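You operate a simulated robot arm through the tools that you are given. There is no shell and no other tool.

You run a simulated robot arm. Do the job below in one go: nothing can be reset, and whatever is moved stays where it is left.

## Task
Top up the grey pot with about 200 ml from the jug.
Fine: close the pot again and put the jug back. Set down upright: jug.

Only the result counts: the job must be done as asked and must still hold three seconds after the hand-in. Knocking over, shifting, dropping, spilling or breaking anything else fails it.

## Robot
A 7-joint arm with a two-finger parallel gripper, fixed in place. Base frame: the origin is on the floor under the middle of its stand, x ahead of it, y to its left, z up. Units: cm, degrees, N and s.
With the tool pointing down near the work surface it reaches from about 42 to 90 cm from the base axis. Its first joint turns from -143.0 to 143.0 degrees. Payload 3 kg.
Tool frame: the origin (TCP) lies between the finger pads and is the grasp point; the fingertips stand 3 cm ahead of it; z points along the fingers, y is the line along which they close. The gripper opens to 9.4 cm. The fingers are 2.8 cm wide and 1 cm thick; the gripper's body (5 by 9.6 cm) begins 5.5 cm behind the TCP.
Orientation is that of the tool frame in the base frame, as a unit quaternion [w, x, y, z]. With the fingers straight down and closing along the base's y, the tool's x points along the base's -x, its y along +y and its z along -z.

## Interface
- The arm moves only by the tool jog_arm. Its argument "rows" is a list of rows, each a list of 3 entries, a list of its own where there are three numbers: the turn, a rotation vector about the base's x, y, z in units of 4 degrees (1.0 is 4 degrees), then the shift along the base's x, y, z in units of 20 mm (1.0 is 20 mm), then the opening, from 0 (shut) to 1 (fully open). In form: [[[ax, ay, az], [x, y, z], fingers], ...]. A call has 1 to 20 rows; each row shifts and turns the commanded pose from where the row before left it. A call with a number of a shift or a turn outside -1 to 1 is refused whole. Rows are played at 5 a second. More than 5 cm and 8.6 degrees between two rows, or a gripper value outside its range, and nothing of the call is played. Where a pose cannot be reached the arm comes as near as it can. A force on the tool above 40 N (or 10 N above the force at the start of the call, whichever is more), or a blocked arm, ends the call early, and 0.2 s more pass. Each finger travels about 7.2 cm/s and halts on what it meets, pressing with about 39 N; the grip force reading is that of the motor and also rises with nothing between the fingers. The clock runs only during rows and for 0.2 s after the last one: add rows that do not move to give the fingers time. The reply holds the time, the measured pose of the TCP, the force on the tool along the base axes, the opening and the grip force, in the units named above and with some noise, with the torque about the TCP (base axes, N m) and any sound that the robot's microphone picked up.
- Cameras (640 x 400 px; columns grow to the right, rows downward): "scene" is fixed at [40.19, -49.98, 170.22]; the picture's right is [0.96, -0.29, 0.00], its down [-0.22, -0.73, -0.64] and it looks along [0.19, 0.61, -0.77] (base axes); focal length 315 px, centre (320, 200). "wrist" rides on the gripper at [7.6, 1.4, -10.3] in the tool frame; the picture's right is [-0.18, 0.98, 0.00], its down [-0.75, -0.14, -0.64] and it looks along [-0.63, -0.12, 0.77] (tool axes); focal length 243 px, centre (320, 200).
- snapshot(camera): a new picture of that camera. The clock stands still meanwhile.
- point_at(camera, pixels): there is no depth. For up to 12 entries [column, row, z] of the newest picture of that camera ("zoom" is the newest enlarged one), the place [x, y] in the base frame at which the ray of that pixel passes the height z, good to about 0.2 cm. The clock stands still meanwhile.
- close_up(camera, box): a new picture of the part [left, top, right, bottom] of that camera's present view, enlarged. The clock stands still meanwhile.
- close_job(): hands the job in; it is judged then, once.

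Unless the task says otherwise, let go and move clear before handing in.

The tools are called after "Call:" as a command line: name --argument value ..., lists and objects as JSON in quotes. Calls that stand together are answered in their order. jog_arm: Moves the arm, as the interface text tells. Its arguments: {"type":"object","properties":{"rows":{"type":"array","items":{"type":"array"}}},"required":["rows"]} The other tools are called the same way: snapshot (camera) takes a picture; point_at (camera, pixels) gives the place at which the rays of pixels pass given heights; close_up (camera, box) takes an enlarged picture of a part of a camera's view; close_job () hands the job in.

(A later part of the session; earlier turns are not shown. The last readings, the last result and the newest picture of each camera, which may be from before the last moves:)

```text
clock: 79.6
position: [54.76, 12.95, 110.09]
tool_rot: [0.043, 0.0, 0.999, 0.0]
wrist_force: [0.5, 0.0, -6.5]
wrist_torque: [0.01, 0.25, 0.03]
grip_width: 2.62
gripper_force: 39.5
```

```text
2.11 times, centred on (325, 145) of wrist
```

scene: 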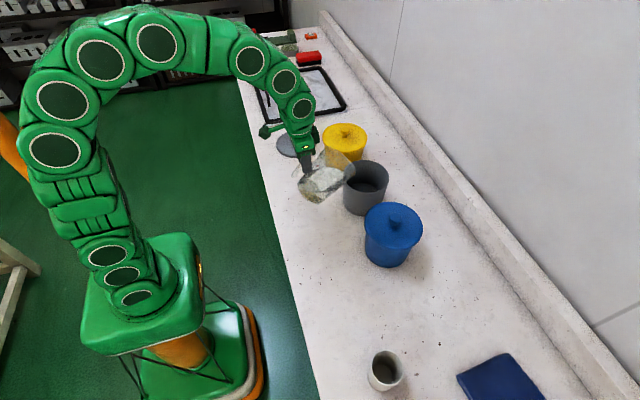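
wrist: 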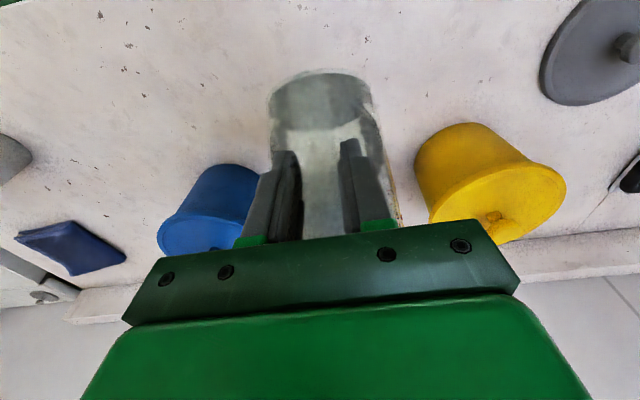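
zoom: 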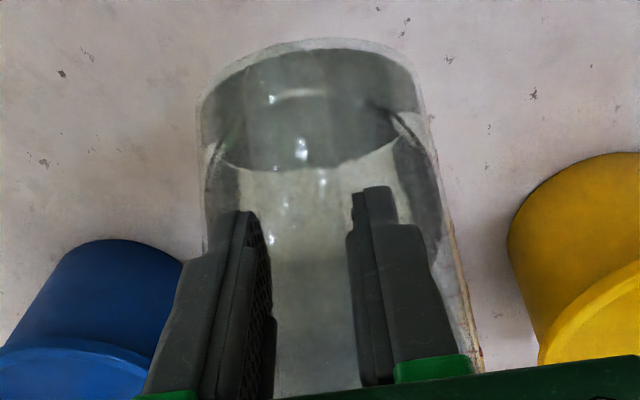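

The spout tip resolves to (70.7,12.8) at z = 103, just as my model predicts and inside the pot's opening. I'll go to 46°, keeping the spout fixed, and watch for flow.

Call:
jog_arm --rows '[[[0, 0.5, 0], [0.18, 0, 0.28], 0], [[0, 0.5, 0], [0.18, 0, 0.28], 0], [[0, 0.5, 0], [0.18, 0, 0.28], 0], [[0, 0, 0], [0, 0, 0], 0], [[0, 0, 0], [0, 0, 0], 0]]'

Call:
close_up --camera "scene" --box '[295, 140, 395, 220]'

```text
clock: 80.8
position: [55.72, 12.87, 111.92]
tool_rot: [-0.01, 0.0, 1.0, 0.0]
wrist_force: [-1.2, -0.3, -6.3]
wrist_torque: [0.0, 0.22, -0.02]
grip_width: 2.62
gripper_force: 39.6
```

```text
5.00 times, centred on (345, 180) of scene
```

zoom: 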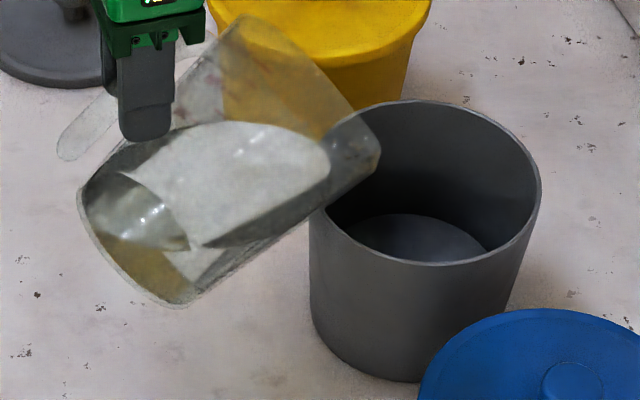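

There is no flow at 46°; the surface edge is at zoom (328,170), short of the spout. I'll go on to 50°.

Call:
jog_arm --rows '[[[0, 0.5, 0], [0.16, 0, 0.265], 0], [[0, 0.5, 0], [0.16, 0, 0.265], 0], [[0, 0, 0], [0, 0, 0], 0], [[0, 0, 0], [0, 0, 0], 0], [[0, 0, 0], [0, 0, 0], 0]]'

Call:
close_up --camera "scene" --box '[295, 140, 395, 220]'

```text
clock: 82.0
position: [56.41, 12.95, 112.84]
tool_rot: [-0.044, -0.001, 0.999, 0.0]
wrist_force: [-0.7, -0.6, -6.2]
wrist_torque: [0.0, 0.19, -0.01]
grip_width: 2.59
gripper_force: 38.7
```

```text
5.00 times, centred on (345, 180) of scene
```

zoom: 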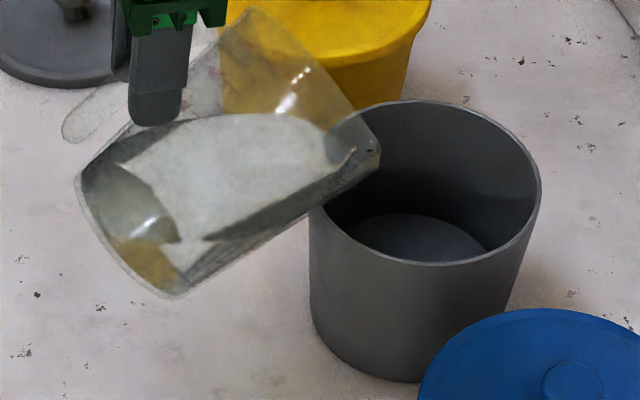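

At 50° the surface reaches into the spout trough at zoom (350,155), so flow is close. I'll step to 52° and wait.

Call:
jog_arm --rows '[[[0, 0.5, 0], [0.18, 0, 0.255], 0], [[0, 0, 0], [0, 0, 0], 0], [[0, 0, 0], [0, 0, 0], 0], [[0, 0, 0], [0, 0, 0], 0]]'

Call:
close_up --camera "scene" --box '[295, 140, 395, 220]'

Call:
jog_arm --rows '[[[0, 0, 0], [0, 0, 0], 0], [[0, 0, 0], [0, 0, 0], 0]]'

```text
clock: 83.0
position: [56.9, 12.87, 113.35]
tool_rot: [-0.061, -0.001, 0.998, 0.0]
wrist_force: [0.0, 0.4, -5.8]
wrist_torque: [0.03, 0.14, 0.0]
grip_width: 2.62
gripper_force: 39.7
```

```text
5.00 times, centred on (345, 180) of scene
```

zoom: 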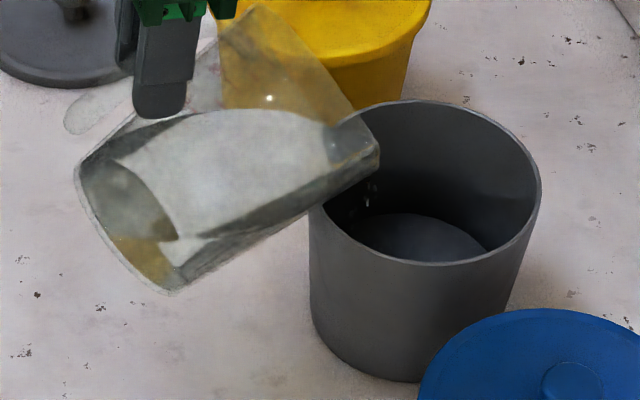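

```text
clock: 83.6
position: [56.68, 12.85, 113.18]
tool_rot: [-0.061, 0.0, 0.998, -0.001]
wrist_force: [0.7, -0.5, -5.6]
wrist_torque: [0.0, 0.16, -0.01]
grip_width: 2.58
gripper_force: 38.5
```

Flow has started: drops are falling inside the pot at zoom (370,190). I'll shift 1 cm further over the pot and hold to see how much drains at 52°.

Call:
jog_arm --rows '[[[0, 0, 0], [0.15, 0, 0], 0], [[0, 0, 0], [0.2, 0, 0], 0], [[0, 0, 0], [0.15, 0, 0], 0], [[0, 0, 0], [0, 0, 0], 0], [[0, 0, 0], [0, 0, 0], 0]]'

Call:
close_up --camera "scene" --box '[295, 140, 395, 220]'

Call:
jog_arm --rows '[[[0, 0, 0], [0, 0, 0], 0], [[0, 0, 0], [0, 0, 0], 0], [[0, 0, 0], [0, 0, 0], 0]]'

Call:
jog_arm --rows '[[[0, 0, 0], [0, 0, 0], 0], [[0, 0, 0], [0, 0, 0], 0], [[0, 0, 0], [0, 0, 0], 0]]'

Call:
close_up --camera "scene" --box '[295, 140, 395, 220]'

```text
clock: 84.8
position: [57.82, 12.91, 113.22]
tool_rot: [-0.061, 0.0, 0.998, -0.001]
wrist_force: [-0.5, 0.3, -6.7]
wrist_torque: [-0.02, 0.16, 0.01]
grip_width: 2.58
gripper_force: 39.3
```

```text
5.00 times, centred on (345, 180) of scene
```

zoom: 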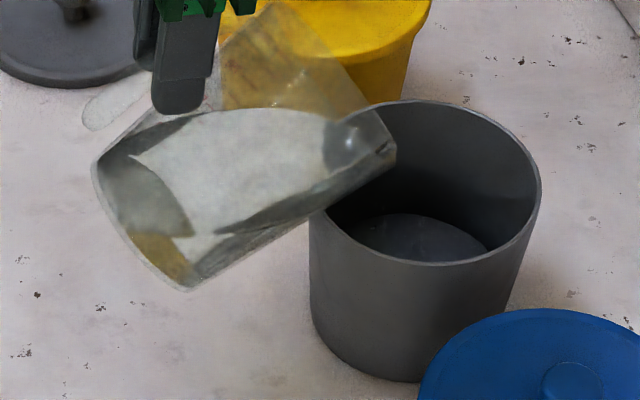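

```text
clock: 85.6
position: [57.79, 12.9, 113.25]
tool_rot: [-0.062, -0.001, 0.998, 0.0]
wrist_force: [-0.2, 0.5, -6.1]
wrist_torque: [-0.01, 0.13, -0.01]
grip_width: 2.61
gripper_force: 39.3
```

```text
clock: 86.4
position: [57.76, 12.96, 113.44]
tool_rot: [-0.061, 0.0, 0.998, 0.0]
wrist_force: [0.0, -0.2, -5.4]
wrist_torque: [0.03, 0.12, 0.0]
grip_width: 2.59
gripper_force: 38.9
```

```text
5.00 times, centred on (345, 180) of scene
```

zoom: 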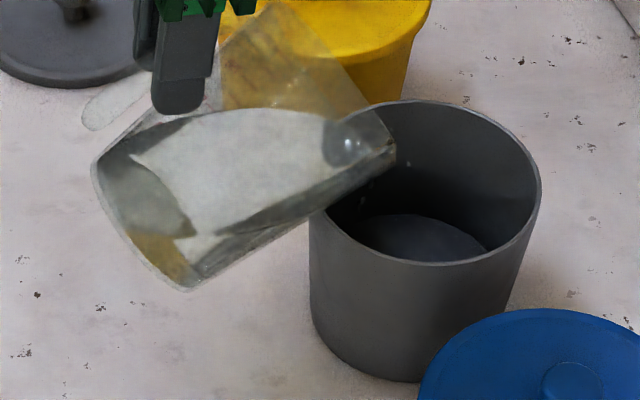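

It's a trickle landing inside the pot at zoom (370,185). I'll increase to 55° and hold to let it flow.

Call:
jog_arm --rows '[[[0, 0.4, 0], [0.15, 0, 0.2], 0], [[0, 0.4, 0], [0.15, 0, 0.2], 0], [[0, 0, 0], [0, 0, 0], 0], [[0, 0, 0], [0, 0, 0], 0]]'

Call:
close_up --camera "scene" --box '[295, 140, 395, 220]'

Call:
jog_arm --rows '[[[0, 0, 0], [0, 0, 0], 0], [[0, 0, 0], [0, 0, 0], 0], [[0, 0, 0], [0, 0, 0], 0], [[0, 0, 0], [0, 0, 0], 0]]'

Call:
close_up --camera "scene" --box '[295, 140, 395, 220]'

Call:
jog_arm --rows '[[[0, 0, 0], [0, 0, 0], 0], [[0, 0, 0], [0, 0, 0], 0], [[0, 0, 0], [0, 0, 0], 0], [[0, 0, 0], [0, 0, 0], 0]]'

```text
clock: 87.4
position: [58.38, 12.86, 114.23]
tool_rot: [-0.088, 0.001, 0.996, 0.0]
wrist_force: [-0.6, 0.6, -5.8]
wrist_torque: [0.01, 0.19, -0.01]
grip_width: 2.58
gripper_force: 39.1
```

```text
5.00 times, centred on (345, 180) of scene
```

zoom: 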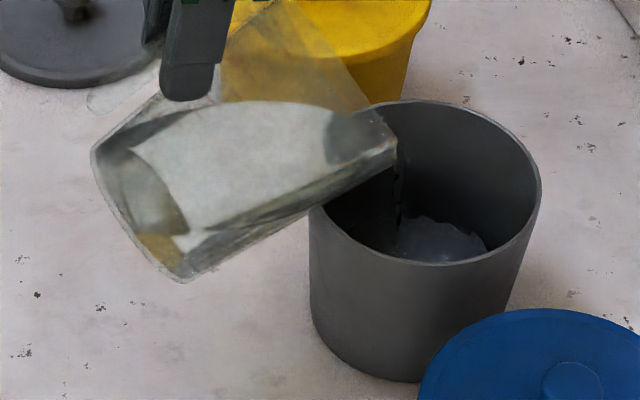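

```text
clock: 88.4
position: [58.34, 12.96, 114.09]
tool_rot: [-0.089, 0.0, 0.996, 0.0]
wrist_force: [-0.9, 0.0, -5.2]
wrist_torque: [-0.01, 0.14, 0.0]
grip_width: 2.59
gripper_force: 39.2
```

```text
5.00 times, centred on (345, 180) of scene
```

zoom: 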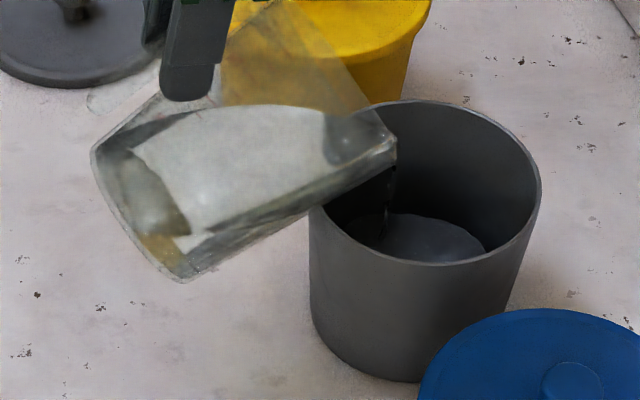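

```text
clock: 89.4
position: [58.51, 12.89, 114.23]
tool_rot: [-0.089, 0.0, 0.996, 0.0]
wrist_force: [0.4, 0.6, -6.0]
wrist_torque: [0.01, 0.12, -0.02]
grip_width: 2.6
gripper_force: 38.8
```

A steady stream is landing inside the pot near zoom (388,195). I'll hold 55° for another 2 s, then check.

Call:
jog_arm --rows '[[[0, 0, 0], [0, 0, 0], 0], [[0, 0, 0], [0, 0, 0], 0], [[0, 0, 0], [0, 0, 0], 0], [[0, 0, 0], [0, 0, 0], 0]]'

Call:
jog_arm --rows '[[[0, 0, 0], [0, 0, 0], 0], [[0, 0, 0], [0, 0, 0], 0], [[0, 0, 0], [0, 0, 0], 0], [[0, 0, 0], [0, 0, 0], 0]]'

Call:
close_up --camera "scene" --box '[295, 140, 395, 220]'

Call:
snapshot --camera "scene"

```text
clock: 90.4
position: [58.49, 12.86, 114.1]
tool_rot: [-0.089, 0.0, 0.996, 0.0]
wrist_force: [0.3, -0.4, -4.6]
wrist_torque: [-0.01, 0.14, -0.03]
grip_width: 2.61
gripper_force: 39.2
```

```text
clock: 91.4
position: [58.38, 13.06, 114.15]
tool_rot: [-0.09, -0.001, 0.996, -0.001]
wrist_force: [-0.2, 0.9, -5.3]
wrist_torque: [0.01, 0.13, 0.03]
grip_width: 2.6
gripper_force: 38.8
```

```text
5.00 times, centred on (345, 180) of scene
```

zoom: 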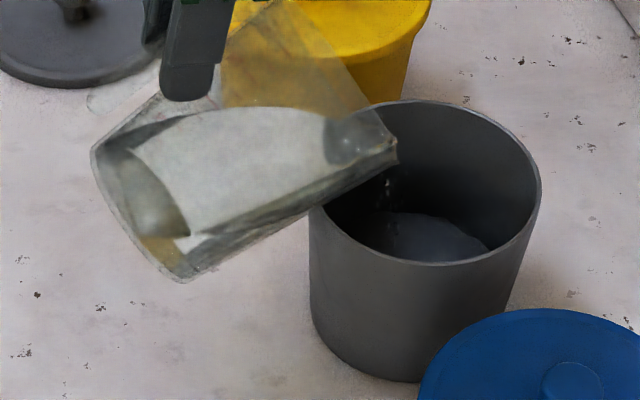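

```text
taken
```

scene: 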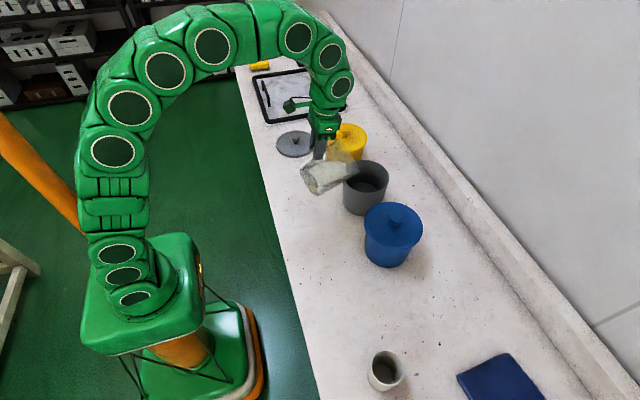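

The flow has slowed to drops at 55°. I'll step to 57.5° and hold again.

Call:
jog_arm --rows '[[[0, 0.3, 0], [0.12, 0, 0.14], 0], [[0, 0.3, 0], [0.12, 0, 0.14], 0], [[0, 0, 0], [0, 0, 0], 0], [[0, 0, 0], [0, 0, 0], 0], [[0, 0, 0], [0, 0, 0], 0], [[0, 0, 0], [0, 0, 0], 0], [[0, 0, 0], [0, 0, 0], 0]]'

Call:
close_up --camera "scene" --box '[295, 140, 395, 220]'

Call:
jog_arm --rows '[[[0, 0, 0], [0, 0, 0], 0], [[0, 0, 0], [0, 0, 0], 0], [[0, 0, 0], [0, 0, 0], 0], [[0, 0, 0], [0, 0, 0], 0], [[0, 0, 0], [0, 0, 0], 0]]'

Call:
jog_arm --rows '[[[0, 0, 0], [0, 0, 0], 0], [[0, 0, 0], [0, 0, 0], 0], [[0, 0, 0], [0, 0, 0], 0], [[0, 0, 0], [0, 0, 0], 0], [[0, 0, 0], [0, 0, 0], 0]]'

Call:
close_up --camera "scene" --box '[295, 140, 395, 220]'

```text
clock: 93.0
position: [58.76, 13.09, 114.65]
tool_rot: [-0.11, 0.0, 0.994, 0.0]
wrist_force: [1.0, 0.3, -5.8]
wrist_torque: [0.0, 0.16, 0.0]
grip_width: 2.61
gripper_force: 39.3
```

```text
5.00 times, centred on (345, 180) of scene
```

zoom: 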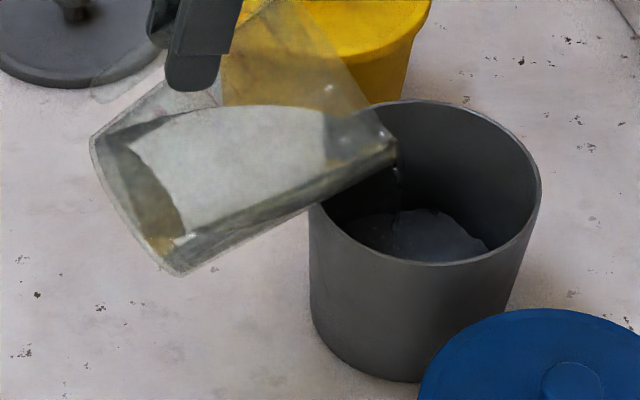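

```text
clock: 94.2
position: [58.81, 13.04, 114.71]
tool_rot: [-0.11, 0.0, 0.994, 0.0]
wrist_force: [-1.1, 0.2, -4.7]
wrist_torque: [0.02, 0.1, -0.01]
grip_width: 2.6
gripper_force: 39.2
```

```text
clock: 95.4
position: [58.82, 13.01, 114.68]
tool_rot: [-0.11, 0.0, 0.994, 0.0]
wrist_force: [0.5, -0.1, -5.1]
wrist_torque: [0.03, 0.1, -0.04]
grip_width: 2.61
gripper_force: 39.7
```

```text
5.00 times, centred on (345, 180) of scene
```

zoom: 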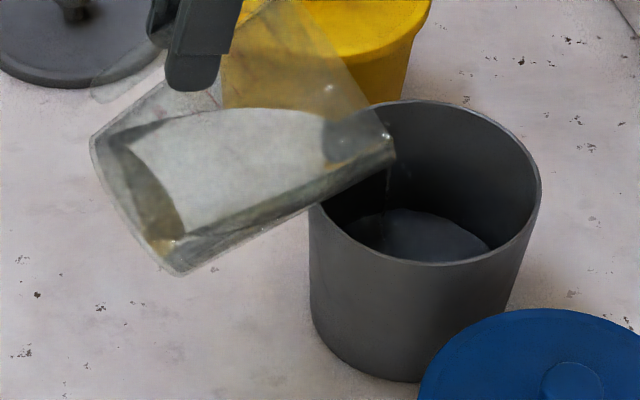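

About 1 N seems to have left and the flow is thinning. I'll return the jug upright above the pot to weigh it accurately and read the graduations.

Call:
jog_arm --rows '[[[0, -0.5, 0], [-0.05, 0, 0.02], 0], [[0, -0.8, 0], [-0.08, 0, 0.03], 0], [[0, -1, 0], [-0.097, 0, 0.038], 0], [[0, -1, 0], [-0.097, 0, 0.038], 0], [[0, -1, 0], [-0.097, 0, 0.038], 0], [[0, -1, 0], [-0.097, 0, 0.038], 0], [[0, -1, 0], [-0.097, 0, 0.038], 0], [[0, -1, 0], [-0.097, 0, 0.038], 0], [[0, -1, 0], [-0.097, 0, 0.038], 0], [[0, -1, 0], [-0.097, 0, 0.038], 0], [[0, -1, 0], [-0.097, 0, 0.038], 0], [[0, -1, 0], [-0.097, 0, 0.038], 0], [[0, -1, 0], [-0.097, 0, 0.038], 0], [[0, -1, 0], [-0.097, 0, 0.038], 0], [[0, -0.7, 0], [-0.068, 0, 0.027], 0], [[0, -0.4, 0], [-0.04, 0, 0.015], 0], [[0, 0, 0], [0, 0, 0], 0], [[0, 0, 0], [0, 0, 0], 0], [[0, 0, 0], [0, 0, 0], 0]]'

Call:
close_up --camera "scene" --box '[310, 100, 380, 180]'

Call:
jog_arm --rows '[[[0, 0, 0], [0, 0, 0], 0]]'

Call:
jog_arm --rows '[[[0, 0, 0], [0, 0, 0], 0]]'

Call:
jog_arm --rows '[[[0, 0, 0], [0, 0, 0], 0]]'

Call:
jog_arm --rows '[[[0, 0, 0], [0, 0, 0], 0]]'

Call:
jog_arm --rows '[[[0, 0, 0], [0, 0, 0], 0]]'

Call:
jog_arm --rows '[[[0, 0, 0], [0, 0, 0], 0]]'

Call:
jog_arm --rows '[[[0, 0, 0], [0, 0, 0], 0]]'

Call:
jog_arm --rows '[[[0, 0, 0], [0, 0, 0], 0]]'

```text
clock: 99.4
position: [56.17, 12.86, 115.9]
tool_rot: [0.383, 0.0, 0.924, 0.0]
wrist_force: [0.5, -0.2, -5.2]
wrist_torque: [-0.03, 0.44, -0.02]
grip_width: 2.57
gripper_force: 39.0
```

```text
5.00 times, centred on (345, 140) of scene
```

zoom: 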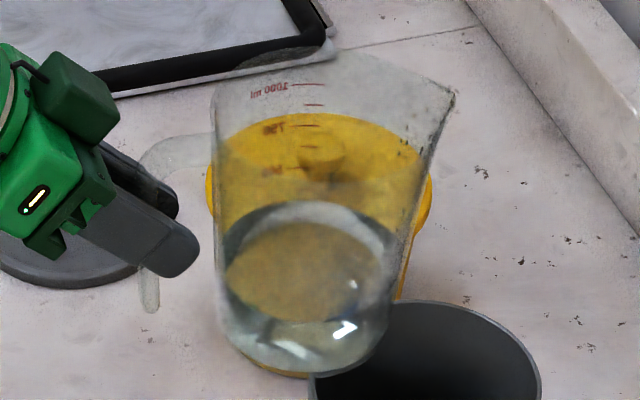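

```text
clock: 99.8
position: [56.12, 12.8, 115.85]
tool_rot: [0.383, 0.0, 0.924, 0.0]
wrist_force: [0.3, -1.5, -5.3]
wrist_torque: [-0.02, 0.44, 0.0]
grip_width: 2.58
gripper_force: 39.3
```

```text
clock: 100.2
position: [56.06, 12.85, 115.9]
tool_rot: [0.383, 0.001, 0.924, 0.0]
wrist_force: [-0.2, -0.2, -5.3]
wrist_torque: [0.01, 0.44, 0.02]
grip_width: 2.56
gripper_force: 38.9
```

```text
clock: 100.6
position: [56.08, 12.85, 115.95]
tool_rot: [0.383, 0.0, 0.924, 0.0]
wrist_force: [-0.3, -0.1, -5.2]
wrist_torque: [0.0, 0.45, 0.02]
grip_width: 2.6
gripper_force: 39.2
```

```text
clock: 101.0
position: [56.15, 12.87, 115.92]
tool_rot: [0.383, -0.001, 0.924, 0.001]
wrist_force: [0.6, -0.4, -5.4]
wrist_torque: [0.0, 0.43, 0.0]
grip_width: 2.59
gripper_force: 38.5
```

```text
clock: 101.4
position: [56.02, 12.9, 115.85]
tool_rot: [0.383, 0.0, 0.924, -0.001]
wrist_force: [0.1, 0.8, -4.7]
wrist_torque: [0.03, 0.44, 0.01]
grip_width: 2.58
gripper_force: 39.3
```

```text
clock: 101.8
position: [56.01, 12.89, 115.85]
tool_rot: [0.382, 0.001, 0.924, 0.0]
wrist_force: [0.5, -0.1, -4.2]
wrist_torque: [0.02, 0.44, 0.0]
grip_width: 2.58
gripper_force: 39.1
```

```text
clock: 102.2
position: [56.0, 12.85, 115.89]
tool_rot: [0.383, 0.0, 0.924, 0.001]
wrist_force: [0.2, -0.1, -5.0]
wrist_torque: [0.0, 0.44, 0.0]
grip_width: 2.59
gripper_force: 39.5
```

```text
clock: 102.6
position: [56.05, 12.92, 115.79]
tool_rot: [0.383, 0.0, 0.924, 0.0]
wrist_force: [-0.4, -0.1, -3.8]
wrist_torque: [0.02, 0.45, -0.01]
grip_width: 2.61
gripper_force: 38.7
```

Upright, Ty averages 0.441, down from 0.588, which is about 160–170 ml by torque. The far edge of the liquid moved from row 180 to row 200, which suggests a bit less. I'll compare with the same wrist view and a sharper scene zoom.

Call:
close_up --camera "wrist" --box '[230, 0, 420, 240]'

Call:
close_up --camera "scene" --box '[325, 110, 375, 160]'

Call:
close_up --camera "scene" --box '[330, 150, 400, 220]'

Call:
snapshot --camera "scene"

```text
1.67 times, centred on (325, 120) of wrist
```

zoom: 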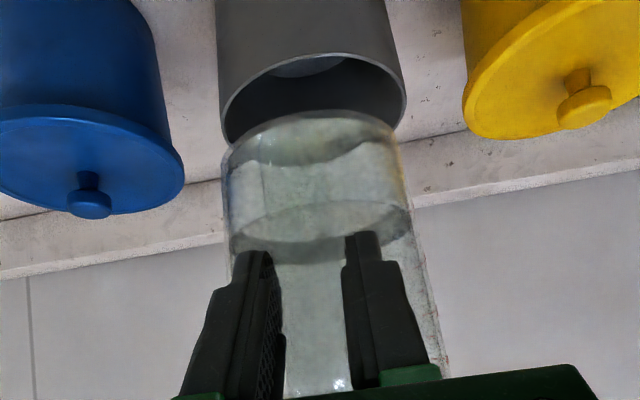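

```text
8.00 times, centred on (350, 135) of scene
```

zoom: 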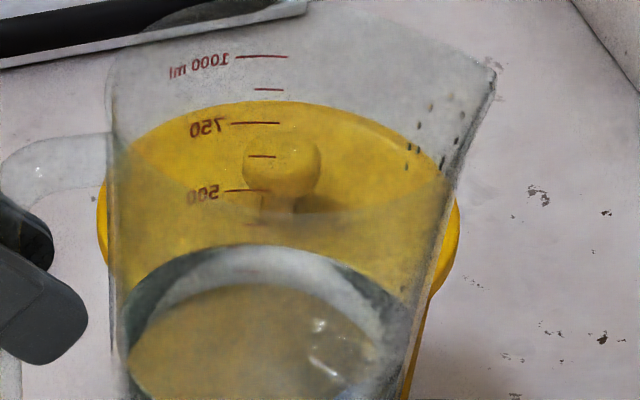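

```text
5.71 times, centred on (365, 185) of scene
```

zoom: 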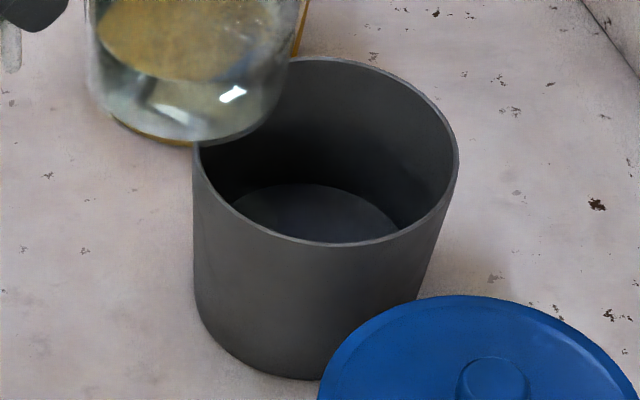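

```text
taken
```

scene: 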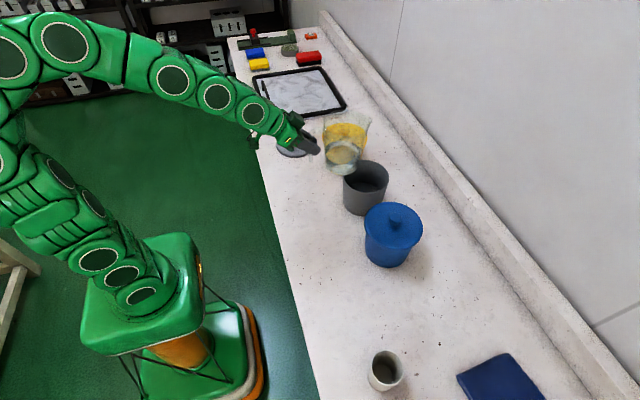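

Reading the marks at 8x, 500 is at row 190, 375 at row 224 and the liquid at row 244, so about 305 ml is left: 115–135 ml poured by sight and about 160 ml by torque. I'll pour roughly another 55 ml by tilting to 59° briefly, then weigh again.

Call:
jog_arm --rows '[[[0, 0.5, 0], [0.052, 0, -0.015], 0], [[0, 0.8, 0], [0.083, 0, -0.024], 0], [[0, 1, 0], [0.1034, 0, -0.0295], 0], [[0, 1, 0], [0.1034, 0, -0.0295], 0], [[0, 1, 0], [0.1034, 0, -0.0295], 0], [[0, 1, 0], [0.1034, 0, -0.0295], 0], [[0, 1, 0], [0.1034, 0, -0.0295], 0], [[0, 1, 0], [0.1034, 0, -0.0295], 0], [[0, 1, 0], [0.1034, 0, -0.0295], 0], [[0, 1, 0], [0.1034, 0, -0.0295], 0], [[0, 1, 0], [0.1034, 0, -0.0295], 0], [[0, 1, 0], [0.1034, 0, -0.0295], 0], [[0, 1, 0], [0.1034, 0, -0.0295], 0], [[0, 1, 0], [0.1034, 0, -0.0295], 0], [[0, 0.75, 0], [0.078, 0, -0.022], 0], [[0, 0.5, 0], [0.052, 0, -0.015], 0], [[0, 0.2, 0], [0.021, 0, -0.006], 0], [[0, 0, 0], [0, 0, 0], 0], [[0, 0, 0], [0, 0, 0], 0]]'

Call:
close_up --camera "scene" --box '[295, 140, 395, 220]'

Call:
jog_arm --rows '[[[0, 0, 0], [0, 0, 0], 0], [[0, 0, 0], [0, 0, 0], 0], [[0, 0, 0], [0, 0, 0], 0], [[0, 0, 0], [0, 0, 0], 0]]'

Call:
close_up --camera "scene" --box '[295, 140, 395, 220]'

```text
clock: 106.6
position: [59.22, 12.91, 115.07]
tool_rot: [-0.122, 0.0, 0.992, 0.0]
wrist_force: [-0.2, 0.3, -4.3]
wrist_torque: [0.0, 0.06, 0.0]
grip_width: 2.61
gripper_force: 38.6
```

```text
5.00 times, centred on (345, 180) of scene
```

zoom: 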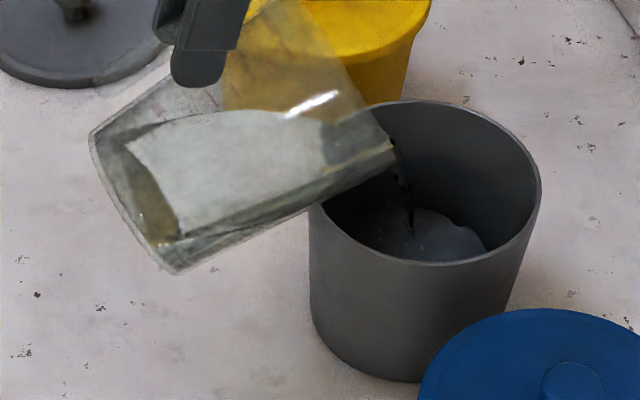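

```text
clock: 107.6
position: [59.27, 12.95, 115.08]
tool_rot: [-0.121, 0.0, 0.993, 0.0]
wrist_force: [0.6, -0.6, -4.6]
wrist_torque: [0.01, 0.04, 0.03]
grip_width: 2.61
gripper_force: 38.8
```

```text
5.00 times, centred on (345, 180) of scene
```

zoom: 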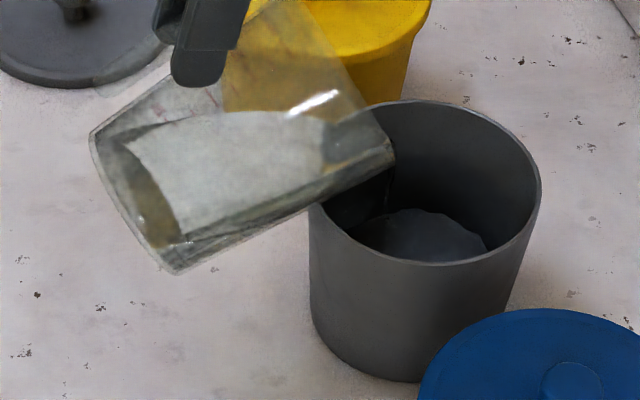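

The flow is thinning again at 59°. I'll hold one more second, then go upright to weigh.

Call:
jog_arm --rows '[[[0, 0, 0], [0, 0, 0], 0], [[0, 0, 0], [0, 0, 0], 0], [[0, 0, 0], [0, 0, 0], 0], [[0, -0.5, 0], [-0.052, 0, 0.015], 0], [[0, -0.8, 0], [-0.083, 0, 0.024], 0], [[0, -1, 0], [-0.1034, 0, 0.0295], 0], [[0, -1, 0], [-0.1034, 0, 0.0295], 0], [[0, -1, 0], [-0.1034, 0, 0.0295], 0], [[0, -1, 0], [-0.1034, 0, 0.0295], 0], [[0, -1, 0], [-0.1034, 0, 0.0295], 0], [[0, -1, 0], [-0.1034, 0, 0.0295], 0], [[0, -1, 0], [-0.1034, 0, 0.0295], 0], [[0, -1, 0], [-0.1034, 0, 0.0295], 0], [[0, -1, 0], [-0.1034, 0, 0.0295], 0], [[0, -1, 0], [-0.1034, 0, 0.0295], 0], [[0, -1, 0], [-0.1034, 0, 0.0295], 0], [[0, -1, 0], [-0.1034, 0, 0.0295], 0], [[0, -0.75, 0], [-0.078, 0, 0.022], 0], [[0, -0.5, 0], [-0.052, 0, 0.015], 0], [[0, -0.2, 0], [-0.021, 0, 0.006], 0]]'

Call:
jog_arm --rows '[[[0, 0, 0], [0, 0, 0], 0], [[0, 0, 0], [0, 0, 0], 0], [[0, 0, 0], [0, 0, 0], 0]]'

Call:
jog_arm --rows '[[[0, 0, 0], [0, 0, 0], 0]]'

Call:
jog_arm --rows '[[[0, 0, 0], [0, 0, 0], 0]]'

Call:
jog_arm --rows '[[[0, 0, 0], [0, 0, 0], 0]]'

Call:
jog_arm --rows '[[[0, 0, 0], [0, 0, 0], 0]]'

Call:
jog_arm --rows '[[[0, 0, 0], [0, 0, 0], 0]]'

Call:
jog_arm --rows '[[[0, 0, 0], [0, 0, 0], 0]]'

Call:
jog_arm --rows '[[[0, 0, 0], [0, 0, 0], 0]]'

Call:
jog_arm --rows '[[[0, 0, 0], [0, 0, 0], 0]]'

Call:
close_up --camera "scene" --box '[325, 110, 375, 160]'

Call:
close_up --camera "wrist" --box '[230, 0, 420, 240]'

Call:
close_up --camera "scene" --box '[330, 150, 400, 220]'

```text
clock: 111.8
position: [56.02, 12.93, 115.91]
tool_rot: [0.383, 0.001, 0.924, 0.0]
wrist_force: [0.1, -0.5, -5.1]
wrist_torque: [-0.01, 0.41, -0.01]
grip_width: 2.57
gripper_force: 39.3
```

```text
clock: 112.6
position: [55.93, 13.07, 115.85]
tool_rot: [0.383, -0.001, 0.924, 0.0]
wrist_force: [-0.6, 0.3, -4.2]
wrist_torque: [-0.03, 0.41, 0.04]
grip_width: 2.56
gripper_force: 38.9
```

```text
clock: 113.0
position: [56.16, 12.94, 115.84]
tool_rot: [0.383, 0.0, 0.924, 0.0]
wrist_force: [0.9, 0.0, -3.9]
wrist_torque: [0.03, 0.42, 0.01]
grip_width: 2.6
gripper_force: 39.0
```

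```text
clock: 113.4
position: [56.0, 13.01, 115.76]
tool_rot: [0.382, 0.0, 0.924, 0.0]
wrist_force: [0.2, -0.1, -3.8]
wrist_torque: [0.0, 0.42, -0.01]
grip_width: 2.59
gripper_force: 38.9
```

```text
clock: 113.8
position: [56.02, 12.88, 115.62]
tool_rot: [0.383, 0.0, 0.924, 0.0]
wrist_force: [-0.3, -0.2, -4.6]
wrist_torque: [0.04, 0.42, -0.01]
grip_width: 2.59
gripper_force: 38.6
```

```text
clock: 114.2
position: [56.01, 12.98, 115.76]
tool_rot: [0.383, 0.0, 0.924, 0.0]
wrist_force: [-0.3, 0.1, -5.0]
wrist_torque: [-0.04, 0.41, -0.02]
grip_width: 2.62
gripper_force: 39.2
```

```text
clock: 114.6
position: [56.16, 12.95, 115.85]
tool_rot: [0.383, 0.0, 0.924, 0.0]
wrist_force: [0.1, 0.4, -4.5]
wrist_torque: [0.03, 0.45, 0.0]
grip_width: 2.57
gripper_force: 39.0
```

```text
clock: 115.0
position: [56.08, 12.92, 115.77]
tool_rot: [0.383, 0.001, 0.924, 0.0]
wrist_force: [0.6, -0.6, -4.7]
wrist_torque: [-0.02, 0.4, -0.02]
grip_width: 2.6
gripper_force: 39.1
```

```text
clock: 115.4
position: [56.07, 12.94, 115.94]
tool_rot: [0.383, 0.0, 0.924, 0.0]
wrist_force: [0.2, 0.1, -4.8]
wrist_torque: [0.01, 0.43, -0.01]
grip_width: 2.58
gripper_force: 39.3
```

```text
clock: 115.8
position: [56.0, 13.03, 115.88]
tool_rot: [0.383, 0.0, 0.924, 0.0]
wrist_force: [-0.6, -0.1, -3.5]
wrist_torque: [-0.03, 0.4, 0.01]
grip_width: 2.57
gripper_force: 38.9
```

```text
8.00 times, centred on (350, 135) of scene
```

zoom: 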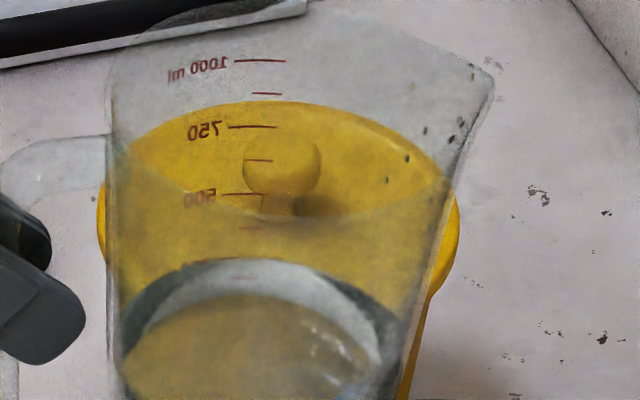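

```text
1.67 times, centred on (325, 120) of wrist
```

zoom: 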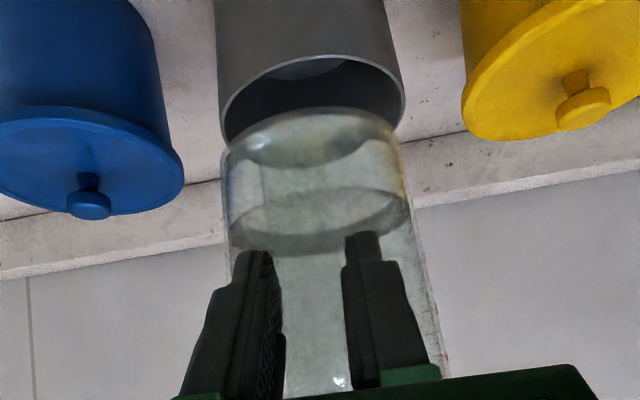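

```text
5.71 times, centred on (365, 185) of scene
```

zoom: 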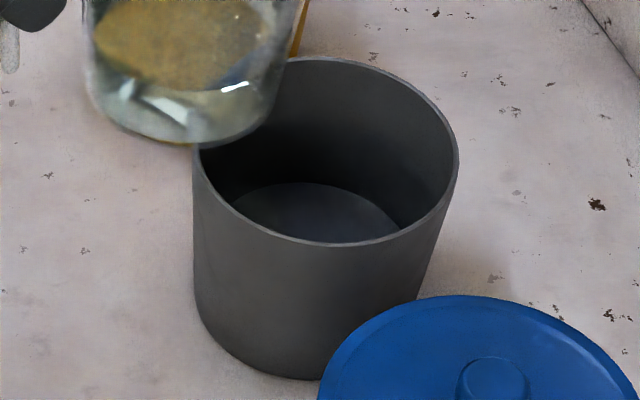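

Ty is now about 0.417, so about 187 ml by torque. The marks read about 270 ml left, so about 150 ml by sight, and the wrist view suggests about 180 ml. The combined estimate is about 175 ml, so I'll do one more short pour at 60° for roughly 25 ml.

Call:
jog_arm --rows '[[[0, 0.5, 0], [0.057, 0, -0.009], 0], [[0, 0.8, 0], [0.09, 0, -0.015], 0], [[0, 1, 0], [0.113, 0, -0.0183], 0], [[0, 1, 0], [0.113, 0, -0.0183], 0], [[0, 1, 0], [0.113, 0, -0.0183], 0], [[0, 1, 0], [0.113, 0, -0.0183], 0], [[0, 1, 0], [0.113, 0, -0.0183], 0], [[0, 1, 0], [0.113, 0, -0.0183], 0], [[0, 1, 0], [0.113, 0, -0.0183], 0], [[0, 1, 0], [0.113, 0, -0.0183], 0], [[0, 1, 0], [0.113, 0, -0.0183], 0], [[0, 1, 0], [0.113, 0, -0.0183], 0], [[0, 1, 0], [0.113, 0, -0.0183], 0], [[0, 1, 0], [0.113, 0, -0.0183], 0], [[0, 0.9, 0], [0.102, 0, -0.0165], 0], [[0, 0.6, 0], [0.068, 0, -0.011], 0], [[0, 0.225, 0], [0.025, 0, -0.004], 0], [[0, 0, 0], [0, 0, 0], 0], [[0, 0, 0], [0, 0, 0], 0], [[0, 0, 0], [0, 0, 0], 0]]'

Call:
close_up --camera "scene" --box '[295, 140, 395, 220]'

Call:
jog_arm --rows '[[[0, 0, 0], [0, 0, 0], 0], [[0, 0, 0], [0, 0, 0], 0], [[0, 0, 0], [0, 0, 0], 0], [[0, 0, 0], [0, 0, 0], 0]]'

Call:
close_up --camera "scene" --box '[295, 140, 395, 220]'

```text
clock: 120.0
position: [59.44, 13.01, 115.33]
tool_rot: [-0.131, 0.0, 0.991, 0.0]
wrist_force: [0.1, 0.1, -4.2]
wrist_torque: [-0.01, 0.03, -0.01]
grip_width: 2.58
gripper_force: 38.8
```

```text
5.00 times, centred on (345, 180) of scene
```

zoom: 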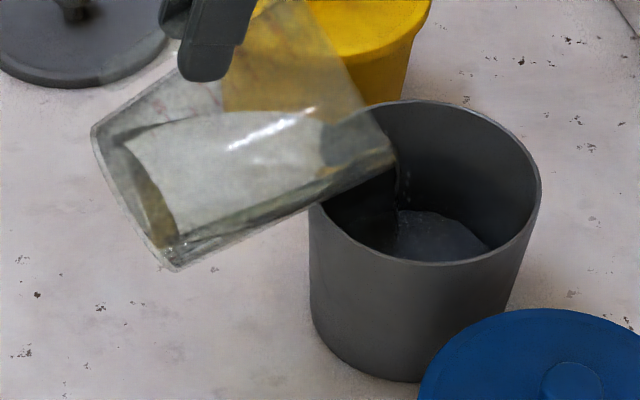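

```text
clock: 121.0
position: [59.52, 12.82, 115.37]
tool_rot: [-0.132, 0.0, 0.991, 0.0]
wrist_force: [0.5, 0.2, -4.0]
wrist_torque: [0.01, 0.08, -0.01]
grip_width: 2.61
gripper_force: 39.0
```

```text
5.00 times, centred on (345, 180) of scene
```

zoom: 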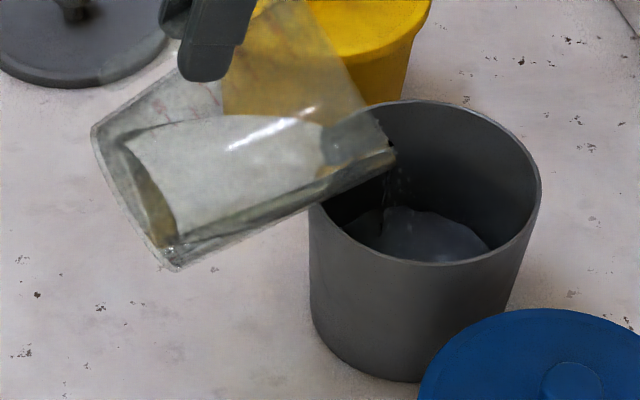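

A thin stream is going into the pot at zoom (385,190). I'll hold briefly, return upright and weigh again.

Call:
jog_arm --rows '[[[0, 0, 0], [0, 0, 0], 0], [[0, 0, 0], [0, 0, 0], 0], [[0, -0.5, 0], [-0.057, 0, 0.009], 0], [[0, -0.8, 0], [-0.09, 0, 0.015], 0], [[0, -1, 0], [-0.113, 0, 0.0183], 0], [[0, -1, 0], [-0.113, 0, 0.0183], 0], [[0, -1, 0], [-0.113, 0, 0.0183], 0], [[0, -1, 0], [-0.113, 0, 0.0183], 0], [[0, -1, 0], [-0.113, 0, 0.0183], 0], [[0, -1, 0], [-0.113, 0, 0.0183], 0], [[0, -1, 0], [-0.113, 0, 0.0183], 0], [[0, -1, 0], [-0.113, 0, 0.0183], 0], [[0, -1, 0], [-0.113, 0, 0.0183], 0], [[0, -1, 0], [-0.113, 0, 0.0183], 0], [[0, -1, 0], [-0.113, 0, 0.0183], 0], [[0, -1, 0], [-0.113, 0, 0.0183], 0], [[0, -0.9, 0], [-0.102, 0, 0.0165], 0], [[0, -0.6, 0], [-0.068, 0, 0.011], 0], [[0, -0.225, 0], [-0.025, 0, 0.004], 0]]'

Call:
jog_arm --rows '[[[0, 0, 0], [0, 0, 0], 0], [[0, 0, 0], [0, 0, 0], 0], [[0, 0, 0], [0, 0, 0], 0]]'

Call:
jog_arm --rows '[[[0, 0, 0], [0, 0, 0], 0]]'

Call:
jog_arm --rows '[[[0, 0, 0], [0, 0, 0], 0]]'

Call:
jog_arm --rows '[[[0, 0, 0], [0, 0, 0], 0]]'

Call:
jog_arm --rows '[[[0, 0, 0], [0, 0, 0], 0]]'

Call:
jog_arm --rows '[[[0, 0, 0], [0, 0, 0], 0]]'

Call:
jog_arm --rows '[[[0, 0, 0], [0, 0, 0], 0]]'

Call:
jog_arm --rows '[[[0, 0, 0], [0, 0, 0], 0]]'

Call:
jog_arm --rows '[[[0, 0, 0], [0, 0, 0], 0]]'

Call:
jog_arm --rows '[[[0, 0, 0], [0, 0, 0], 0]]'

Call:
close_up --camera "scene" --box '[325, 110, 375, 160]'

Call:
close_up --camera "wrist" --box '[230, 0, 420, 240]'

Call:
close_up --camera "scene" --box '[310, 100, 380, 180]'

```text
clock: 125.0
position: [56.1, 12.94, 116.0]
tool_rot: [0.384, -0.001, 0.923, 0.0]
wrist_force: [0.2, -0.4, -4.5]
wrist_torque: [0.05, 0.36, -0.01]
grip_width: 2.58
gripper_force: 39.2
```

```text
clock: 125.8
position: [55.96, 12.79, 115.83]
tool_rot: [0.383, 0.0, 0.924, 0.0]
wrist_force: [-0.8, 0.1, -3.9]
wrist_torque: [-0.01, 0.39, -0.01]
grip_width: 2.6
gripper_force: 39.1
```

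```text
clock: 126.2
position: [56.01, 12.97, 115.87]
tool_rot: [0.382, 0.0, 0.924, 0.001]
wrist_force: [-0.3, -0.8, -3.3]
wrist_torque: [-0.01, 0.36, -0.01]
grip_width: 2.59
gripper_force: 39.4
```

```text
clock: 126.6
position: [56.11, 12.88, 115.81]
tool_rot: [0.383, 0.0, 0.924, 0.0]
wrist_force: [0.4, -1.0, -3.9]
wrist_torque: [0.0, 0.37, -0.01]
grip_width: 2.62
gripper_force: 39.1
```

```text
clock: 127.0
position: [56.06, 12.96, 115.78]
tool_rot: [0.383, 0.0, 0.924, 0.0]
wrist_force: [0.8, -0.1, -3.8]
wrist_torque: [0.01, 0.36, 0.0]
grip_width: 2.6
gripper_force: 39.0
```

```text
clock: 127.4
position: [55.99, 12.94, 115.76]
tool_rot: [0.383, 0.0, 0.924, 0.0]
wrist_force: [-0.5, 0.5, -3.2]
wrist_torque: [-0.01, 0.37, -0.02]
grip_width: 2.59
gripper_force: 39.5
```

```text
clock: 127.8
position: [56.01, 12.97, 115.87]
tool_rot: [0.383, 0.0, 0.924, 0.0]
wrist_force: [-0.2, -0.7, -3.6]
wrist_torque: [0.02, 0.41, 0.0]
grip_width: 2.6
gripper_force: 39.2
```

```text
clock: 128.2
position: [56.09, 12.97, 115.75]
tool_rot: [0.383, 0.0, 0.924, 0.001]
wrist_force: [0.1, -0.3, -4.4]
wrist_torque: [-0.03, 0.38, -0.02]
grip_width: 2.57
gripper_force: 39.2
```

```text
clock: 128.6
position: [56.03, 12.88, 115.75]
tool_rot: [0.383, 0.0, 0.924, 0.001]
wrist_force: [-0.1, 0.2, -3.2]
wrist_torque: [-0.02, 0.4, -0.03]
grip_width: 2.57
gripper_force: 38.7
```

```text
clock: 129.0
position: [55.96, 12.86, 115.91]
tool_rot: [0.382, 0.0, 0.924, 0.0]
wrist_force: [-0.8, -1.1, -4.3]
wrist_torque: [0.01, 0.38, 0.03]
grip_width: 2.59
gripper_force: 39.2
```

```text
clock: 129.4
position: [56.03, 13.02, 115.76]
tool_rot: [0.382, 0.0, 0.924, 0.0]
wrist_force: [-0.2, -0.6, -3.9]
wrist_torque: [0.0, 0.37, -0.01]
grip_width: 2.59
gripper_force: 38.9
```

```text
8.00 times, centred on (350, 135) of scene
```

zoom: 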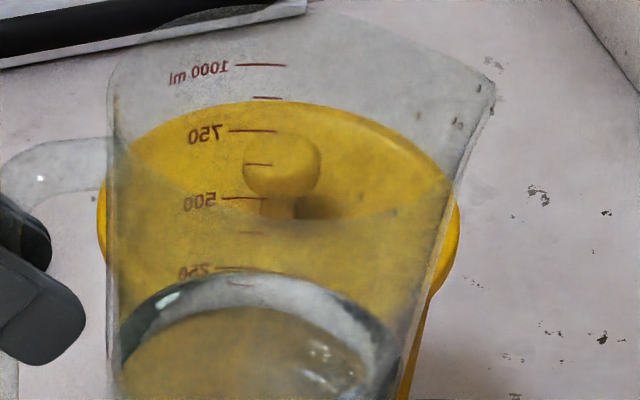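

```text
1.67 times, centred on (325, 120) of wrist
```

zoom: 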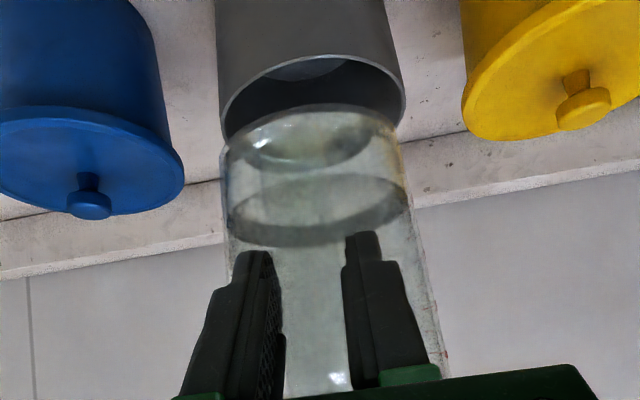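

```text
5.00 times, centred on (345, 140) of scene
```

zoom: 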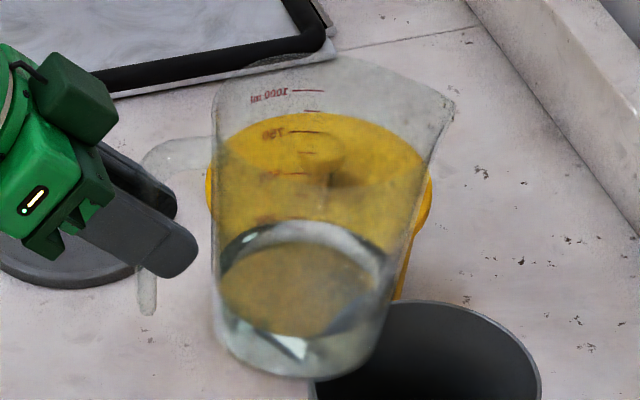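

Ty is now about 0.378 and Fz about -3.8 N. The marks read about 243 ml left. Weight gives about 215 ml poured and sight about 180 ml, so roughly 200 ml, and I'll stop there. The marks also show the jug has pitched about 2° nose-down in the grip, so I'll correct that while carrying it back.

Call:
jog_arm --rows '[[[0, -0.25, 0], [0, 0, 0], 0], [[0, -0.25, 0], [0.077, -0.2, 0], 0], [[0, 0, 0], [0.155, -0.4, 0], 0], [[0, 0, 0], [0.232, -0.6, 0], 0], [[0, 0, 0], [0.309, -0.8, 0], 0], [[0, 0, 0], [0.348, -0.9, 0], 0], [[0, 0, 0], [0.348, -0.9, 0], 0], [[0, 0, 0], [0.348, -0.9, 0], 0], [[0, 0, 0], [0.348, -0.9, 0], 0], [[0, 0, 0], [0.348, -0.9, 0], 0], [[0, 0, 0], [0.348, -0.9, 0], 0], [[0, 0, 0], [0.309, -0.8, 0], 0], [[0, 0, 0], [0.232, -0.6, 0], 0], [[0, 0, 0], [0.193, -0.5, 0], 0], [[0, 0, 0], [0.116, -0.3, 0], 0], [[0, 0, 0], [0.039, -0.1, 0], 0], [[0, 0, 0], [0, 0, 0], 0]]'

Call:
jog_arm --rows '[[[0, 0, 0], [0.077, -0.2, 0], 0], [[0, 0, 0], [0.155, -0.4, 0], 0], [[0, 0, 0], [0.232, -0.6, 0], 0], [[0, 0, 0], [0.309, -0.8, 0], 0], [[0, 0, 0], [0.348, -0.9, 0], 0], [[0, 0, 0], [0.348, -0.9, 0], 0], [[0, 0, 0], [0.348, -0.9, 0], 0], [[0, 0, 0], [0.348, -0.9, 0], 0], [[0, 0, 0], [0.348, -0.9, 0], 0], [[0, 0, 0], [0.348, -0.9, 0], 0], [[0, 0, 0], [0.309, -0.8, 0], 0], [[0, 0, 0], [0.232, -0.6, 0], 0], [[0, 0, 0], [0.193, -0.5, 0], 0], [[0, 0, 0], [0.116, -0.3, 0], 0], [[0, 0, 0], [0.039, -0.1, 0], 0], [[0, 0, 0], [0, 0, 0], 0]]'

Call:
snapshot --camera "scene"

Call:
snapshot --camera "wrist"

```text
clock: 133.0
position: [63.56, -6.48, 116.08]
tool_rot: [0.398, 0.0, 0.917, 0.0]
wrist_force: [-0.1, -0.2, -4.3]
wrist_torque: [0.02, 0.4, 0.0]
grip_width: 2.55
gripper_force: 38.8
```

```text
clock: 136.4
position: [71.1, -26.04, 115.89]
tool_rot: [0.398, 0.001, 0.917, -0.001]
wrist_force: [-0.3, 1.0, -5.1]
wrist_torque: [-0.02, 0.38, 0.01]
grip_width: 2.57
gripper_force: 39.3
```

```text
taken
```

scene: 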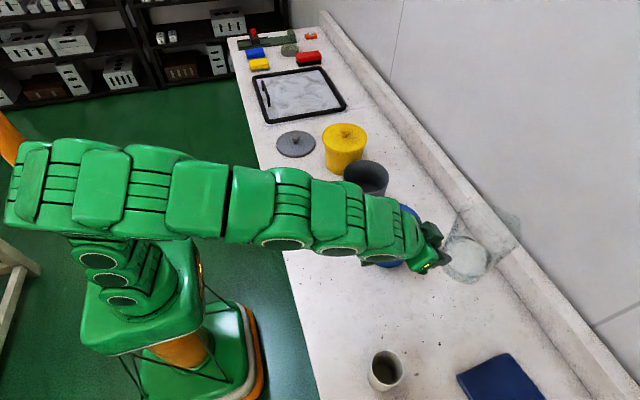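

```text
taken
```

wrist: 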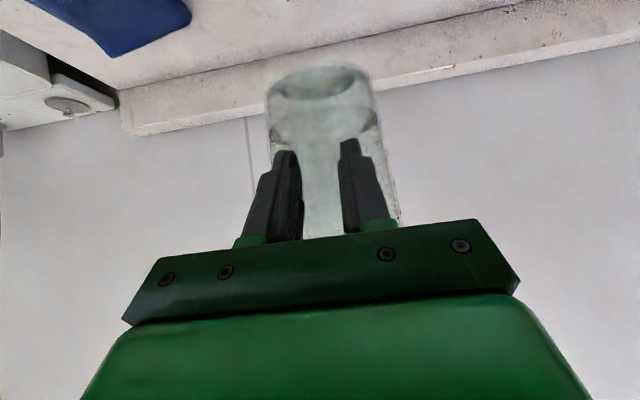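

The jug is back above its place, and its spout (520,225) and base (466,283) in the scene match the first lift. I'll lower it to about 2.5 cm above the set-down height.

Call:
jog_arm --rows '[[[0, 0, 0], [0, 0, -0.2], 0], [[0, 0, 0], [0, 0, -0.4], 0], [[0, 0, 0], [0, 0, -0.6], 0], [[0, 0, 0], [0, 0, -0.8], 0], [[0, 0, 0], [0, 0, -0.8], 0], [[0, 0, 0], [0, 0, -0.8], 0], [[0, 0, 0], [0, 0, -0.8], 0], [[0, 0, 0], [0, 0, -0.8], 0], [[0, 0, 0], [0, 0, -0.8], 0], [[0, 0, 0], [0, 0, -0.8], 0], [[0, 0, 0], [0, 0, -0.8], 0], [[0, 0, 0], [0, 0, -0.7], 0], [[0, 0, 0], [0, 0, -0.5], 0], [[0, 0, 0], [0, 0, -0.3], 0], [[0, 0, 0], [0, 0, -0.1], 0], [[0, 0, 0], [0, 0, 0], 0]]'

Call:
close_up --camera "scene" --box '[390, 245, 490, 325]'

Call:
close_up --camera "wrist" --box '[240, 60, 410, 250]'

```text
clock: 139.8
position: [71.07, -25.87, 97.53]
tool_rot: [0.399, 0.0, 0.917, 0.001]
wrist_force: [-0.2, -0.2, -3.5]
wrist_torque: [0.0, 0.37, 0.01]
grip_width: 2.6
gripper_force: 38.8
```

```text
5.00 times, centred on (440, 285) of scene
```

zoom: 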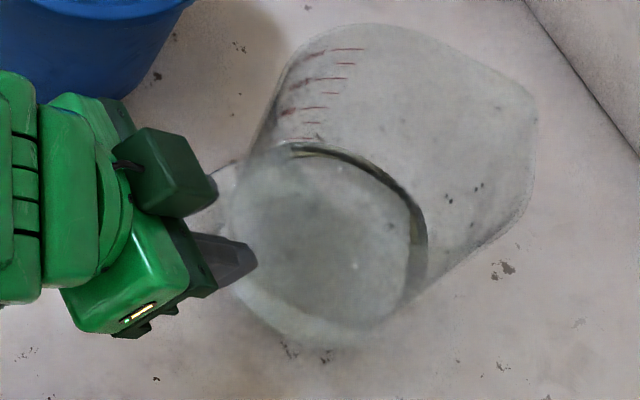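

```text
2.11 times, centred on (325, 155) of wrist
```

zoom: 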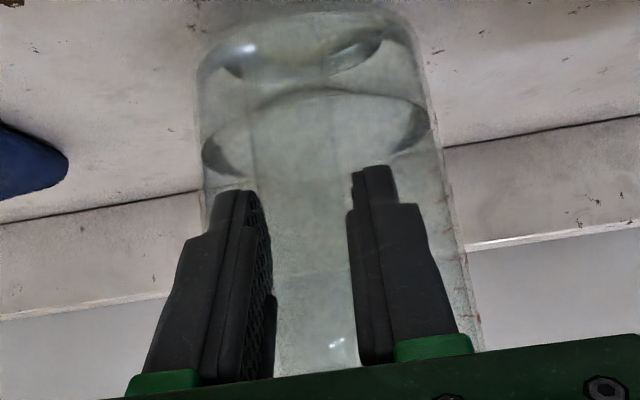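

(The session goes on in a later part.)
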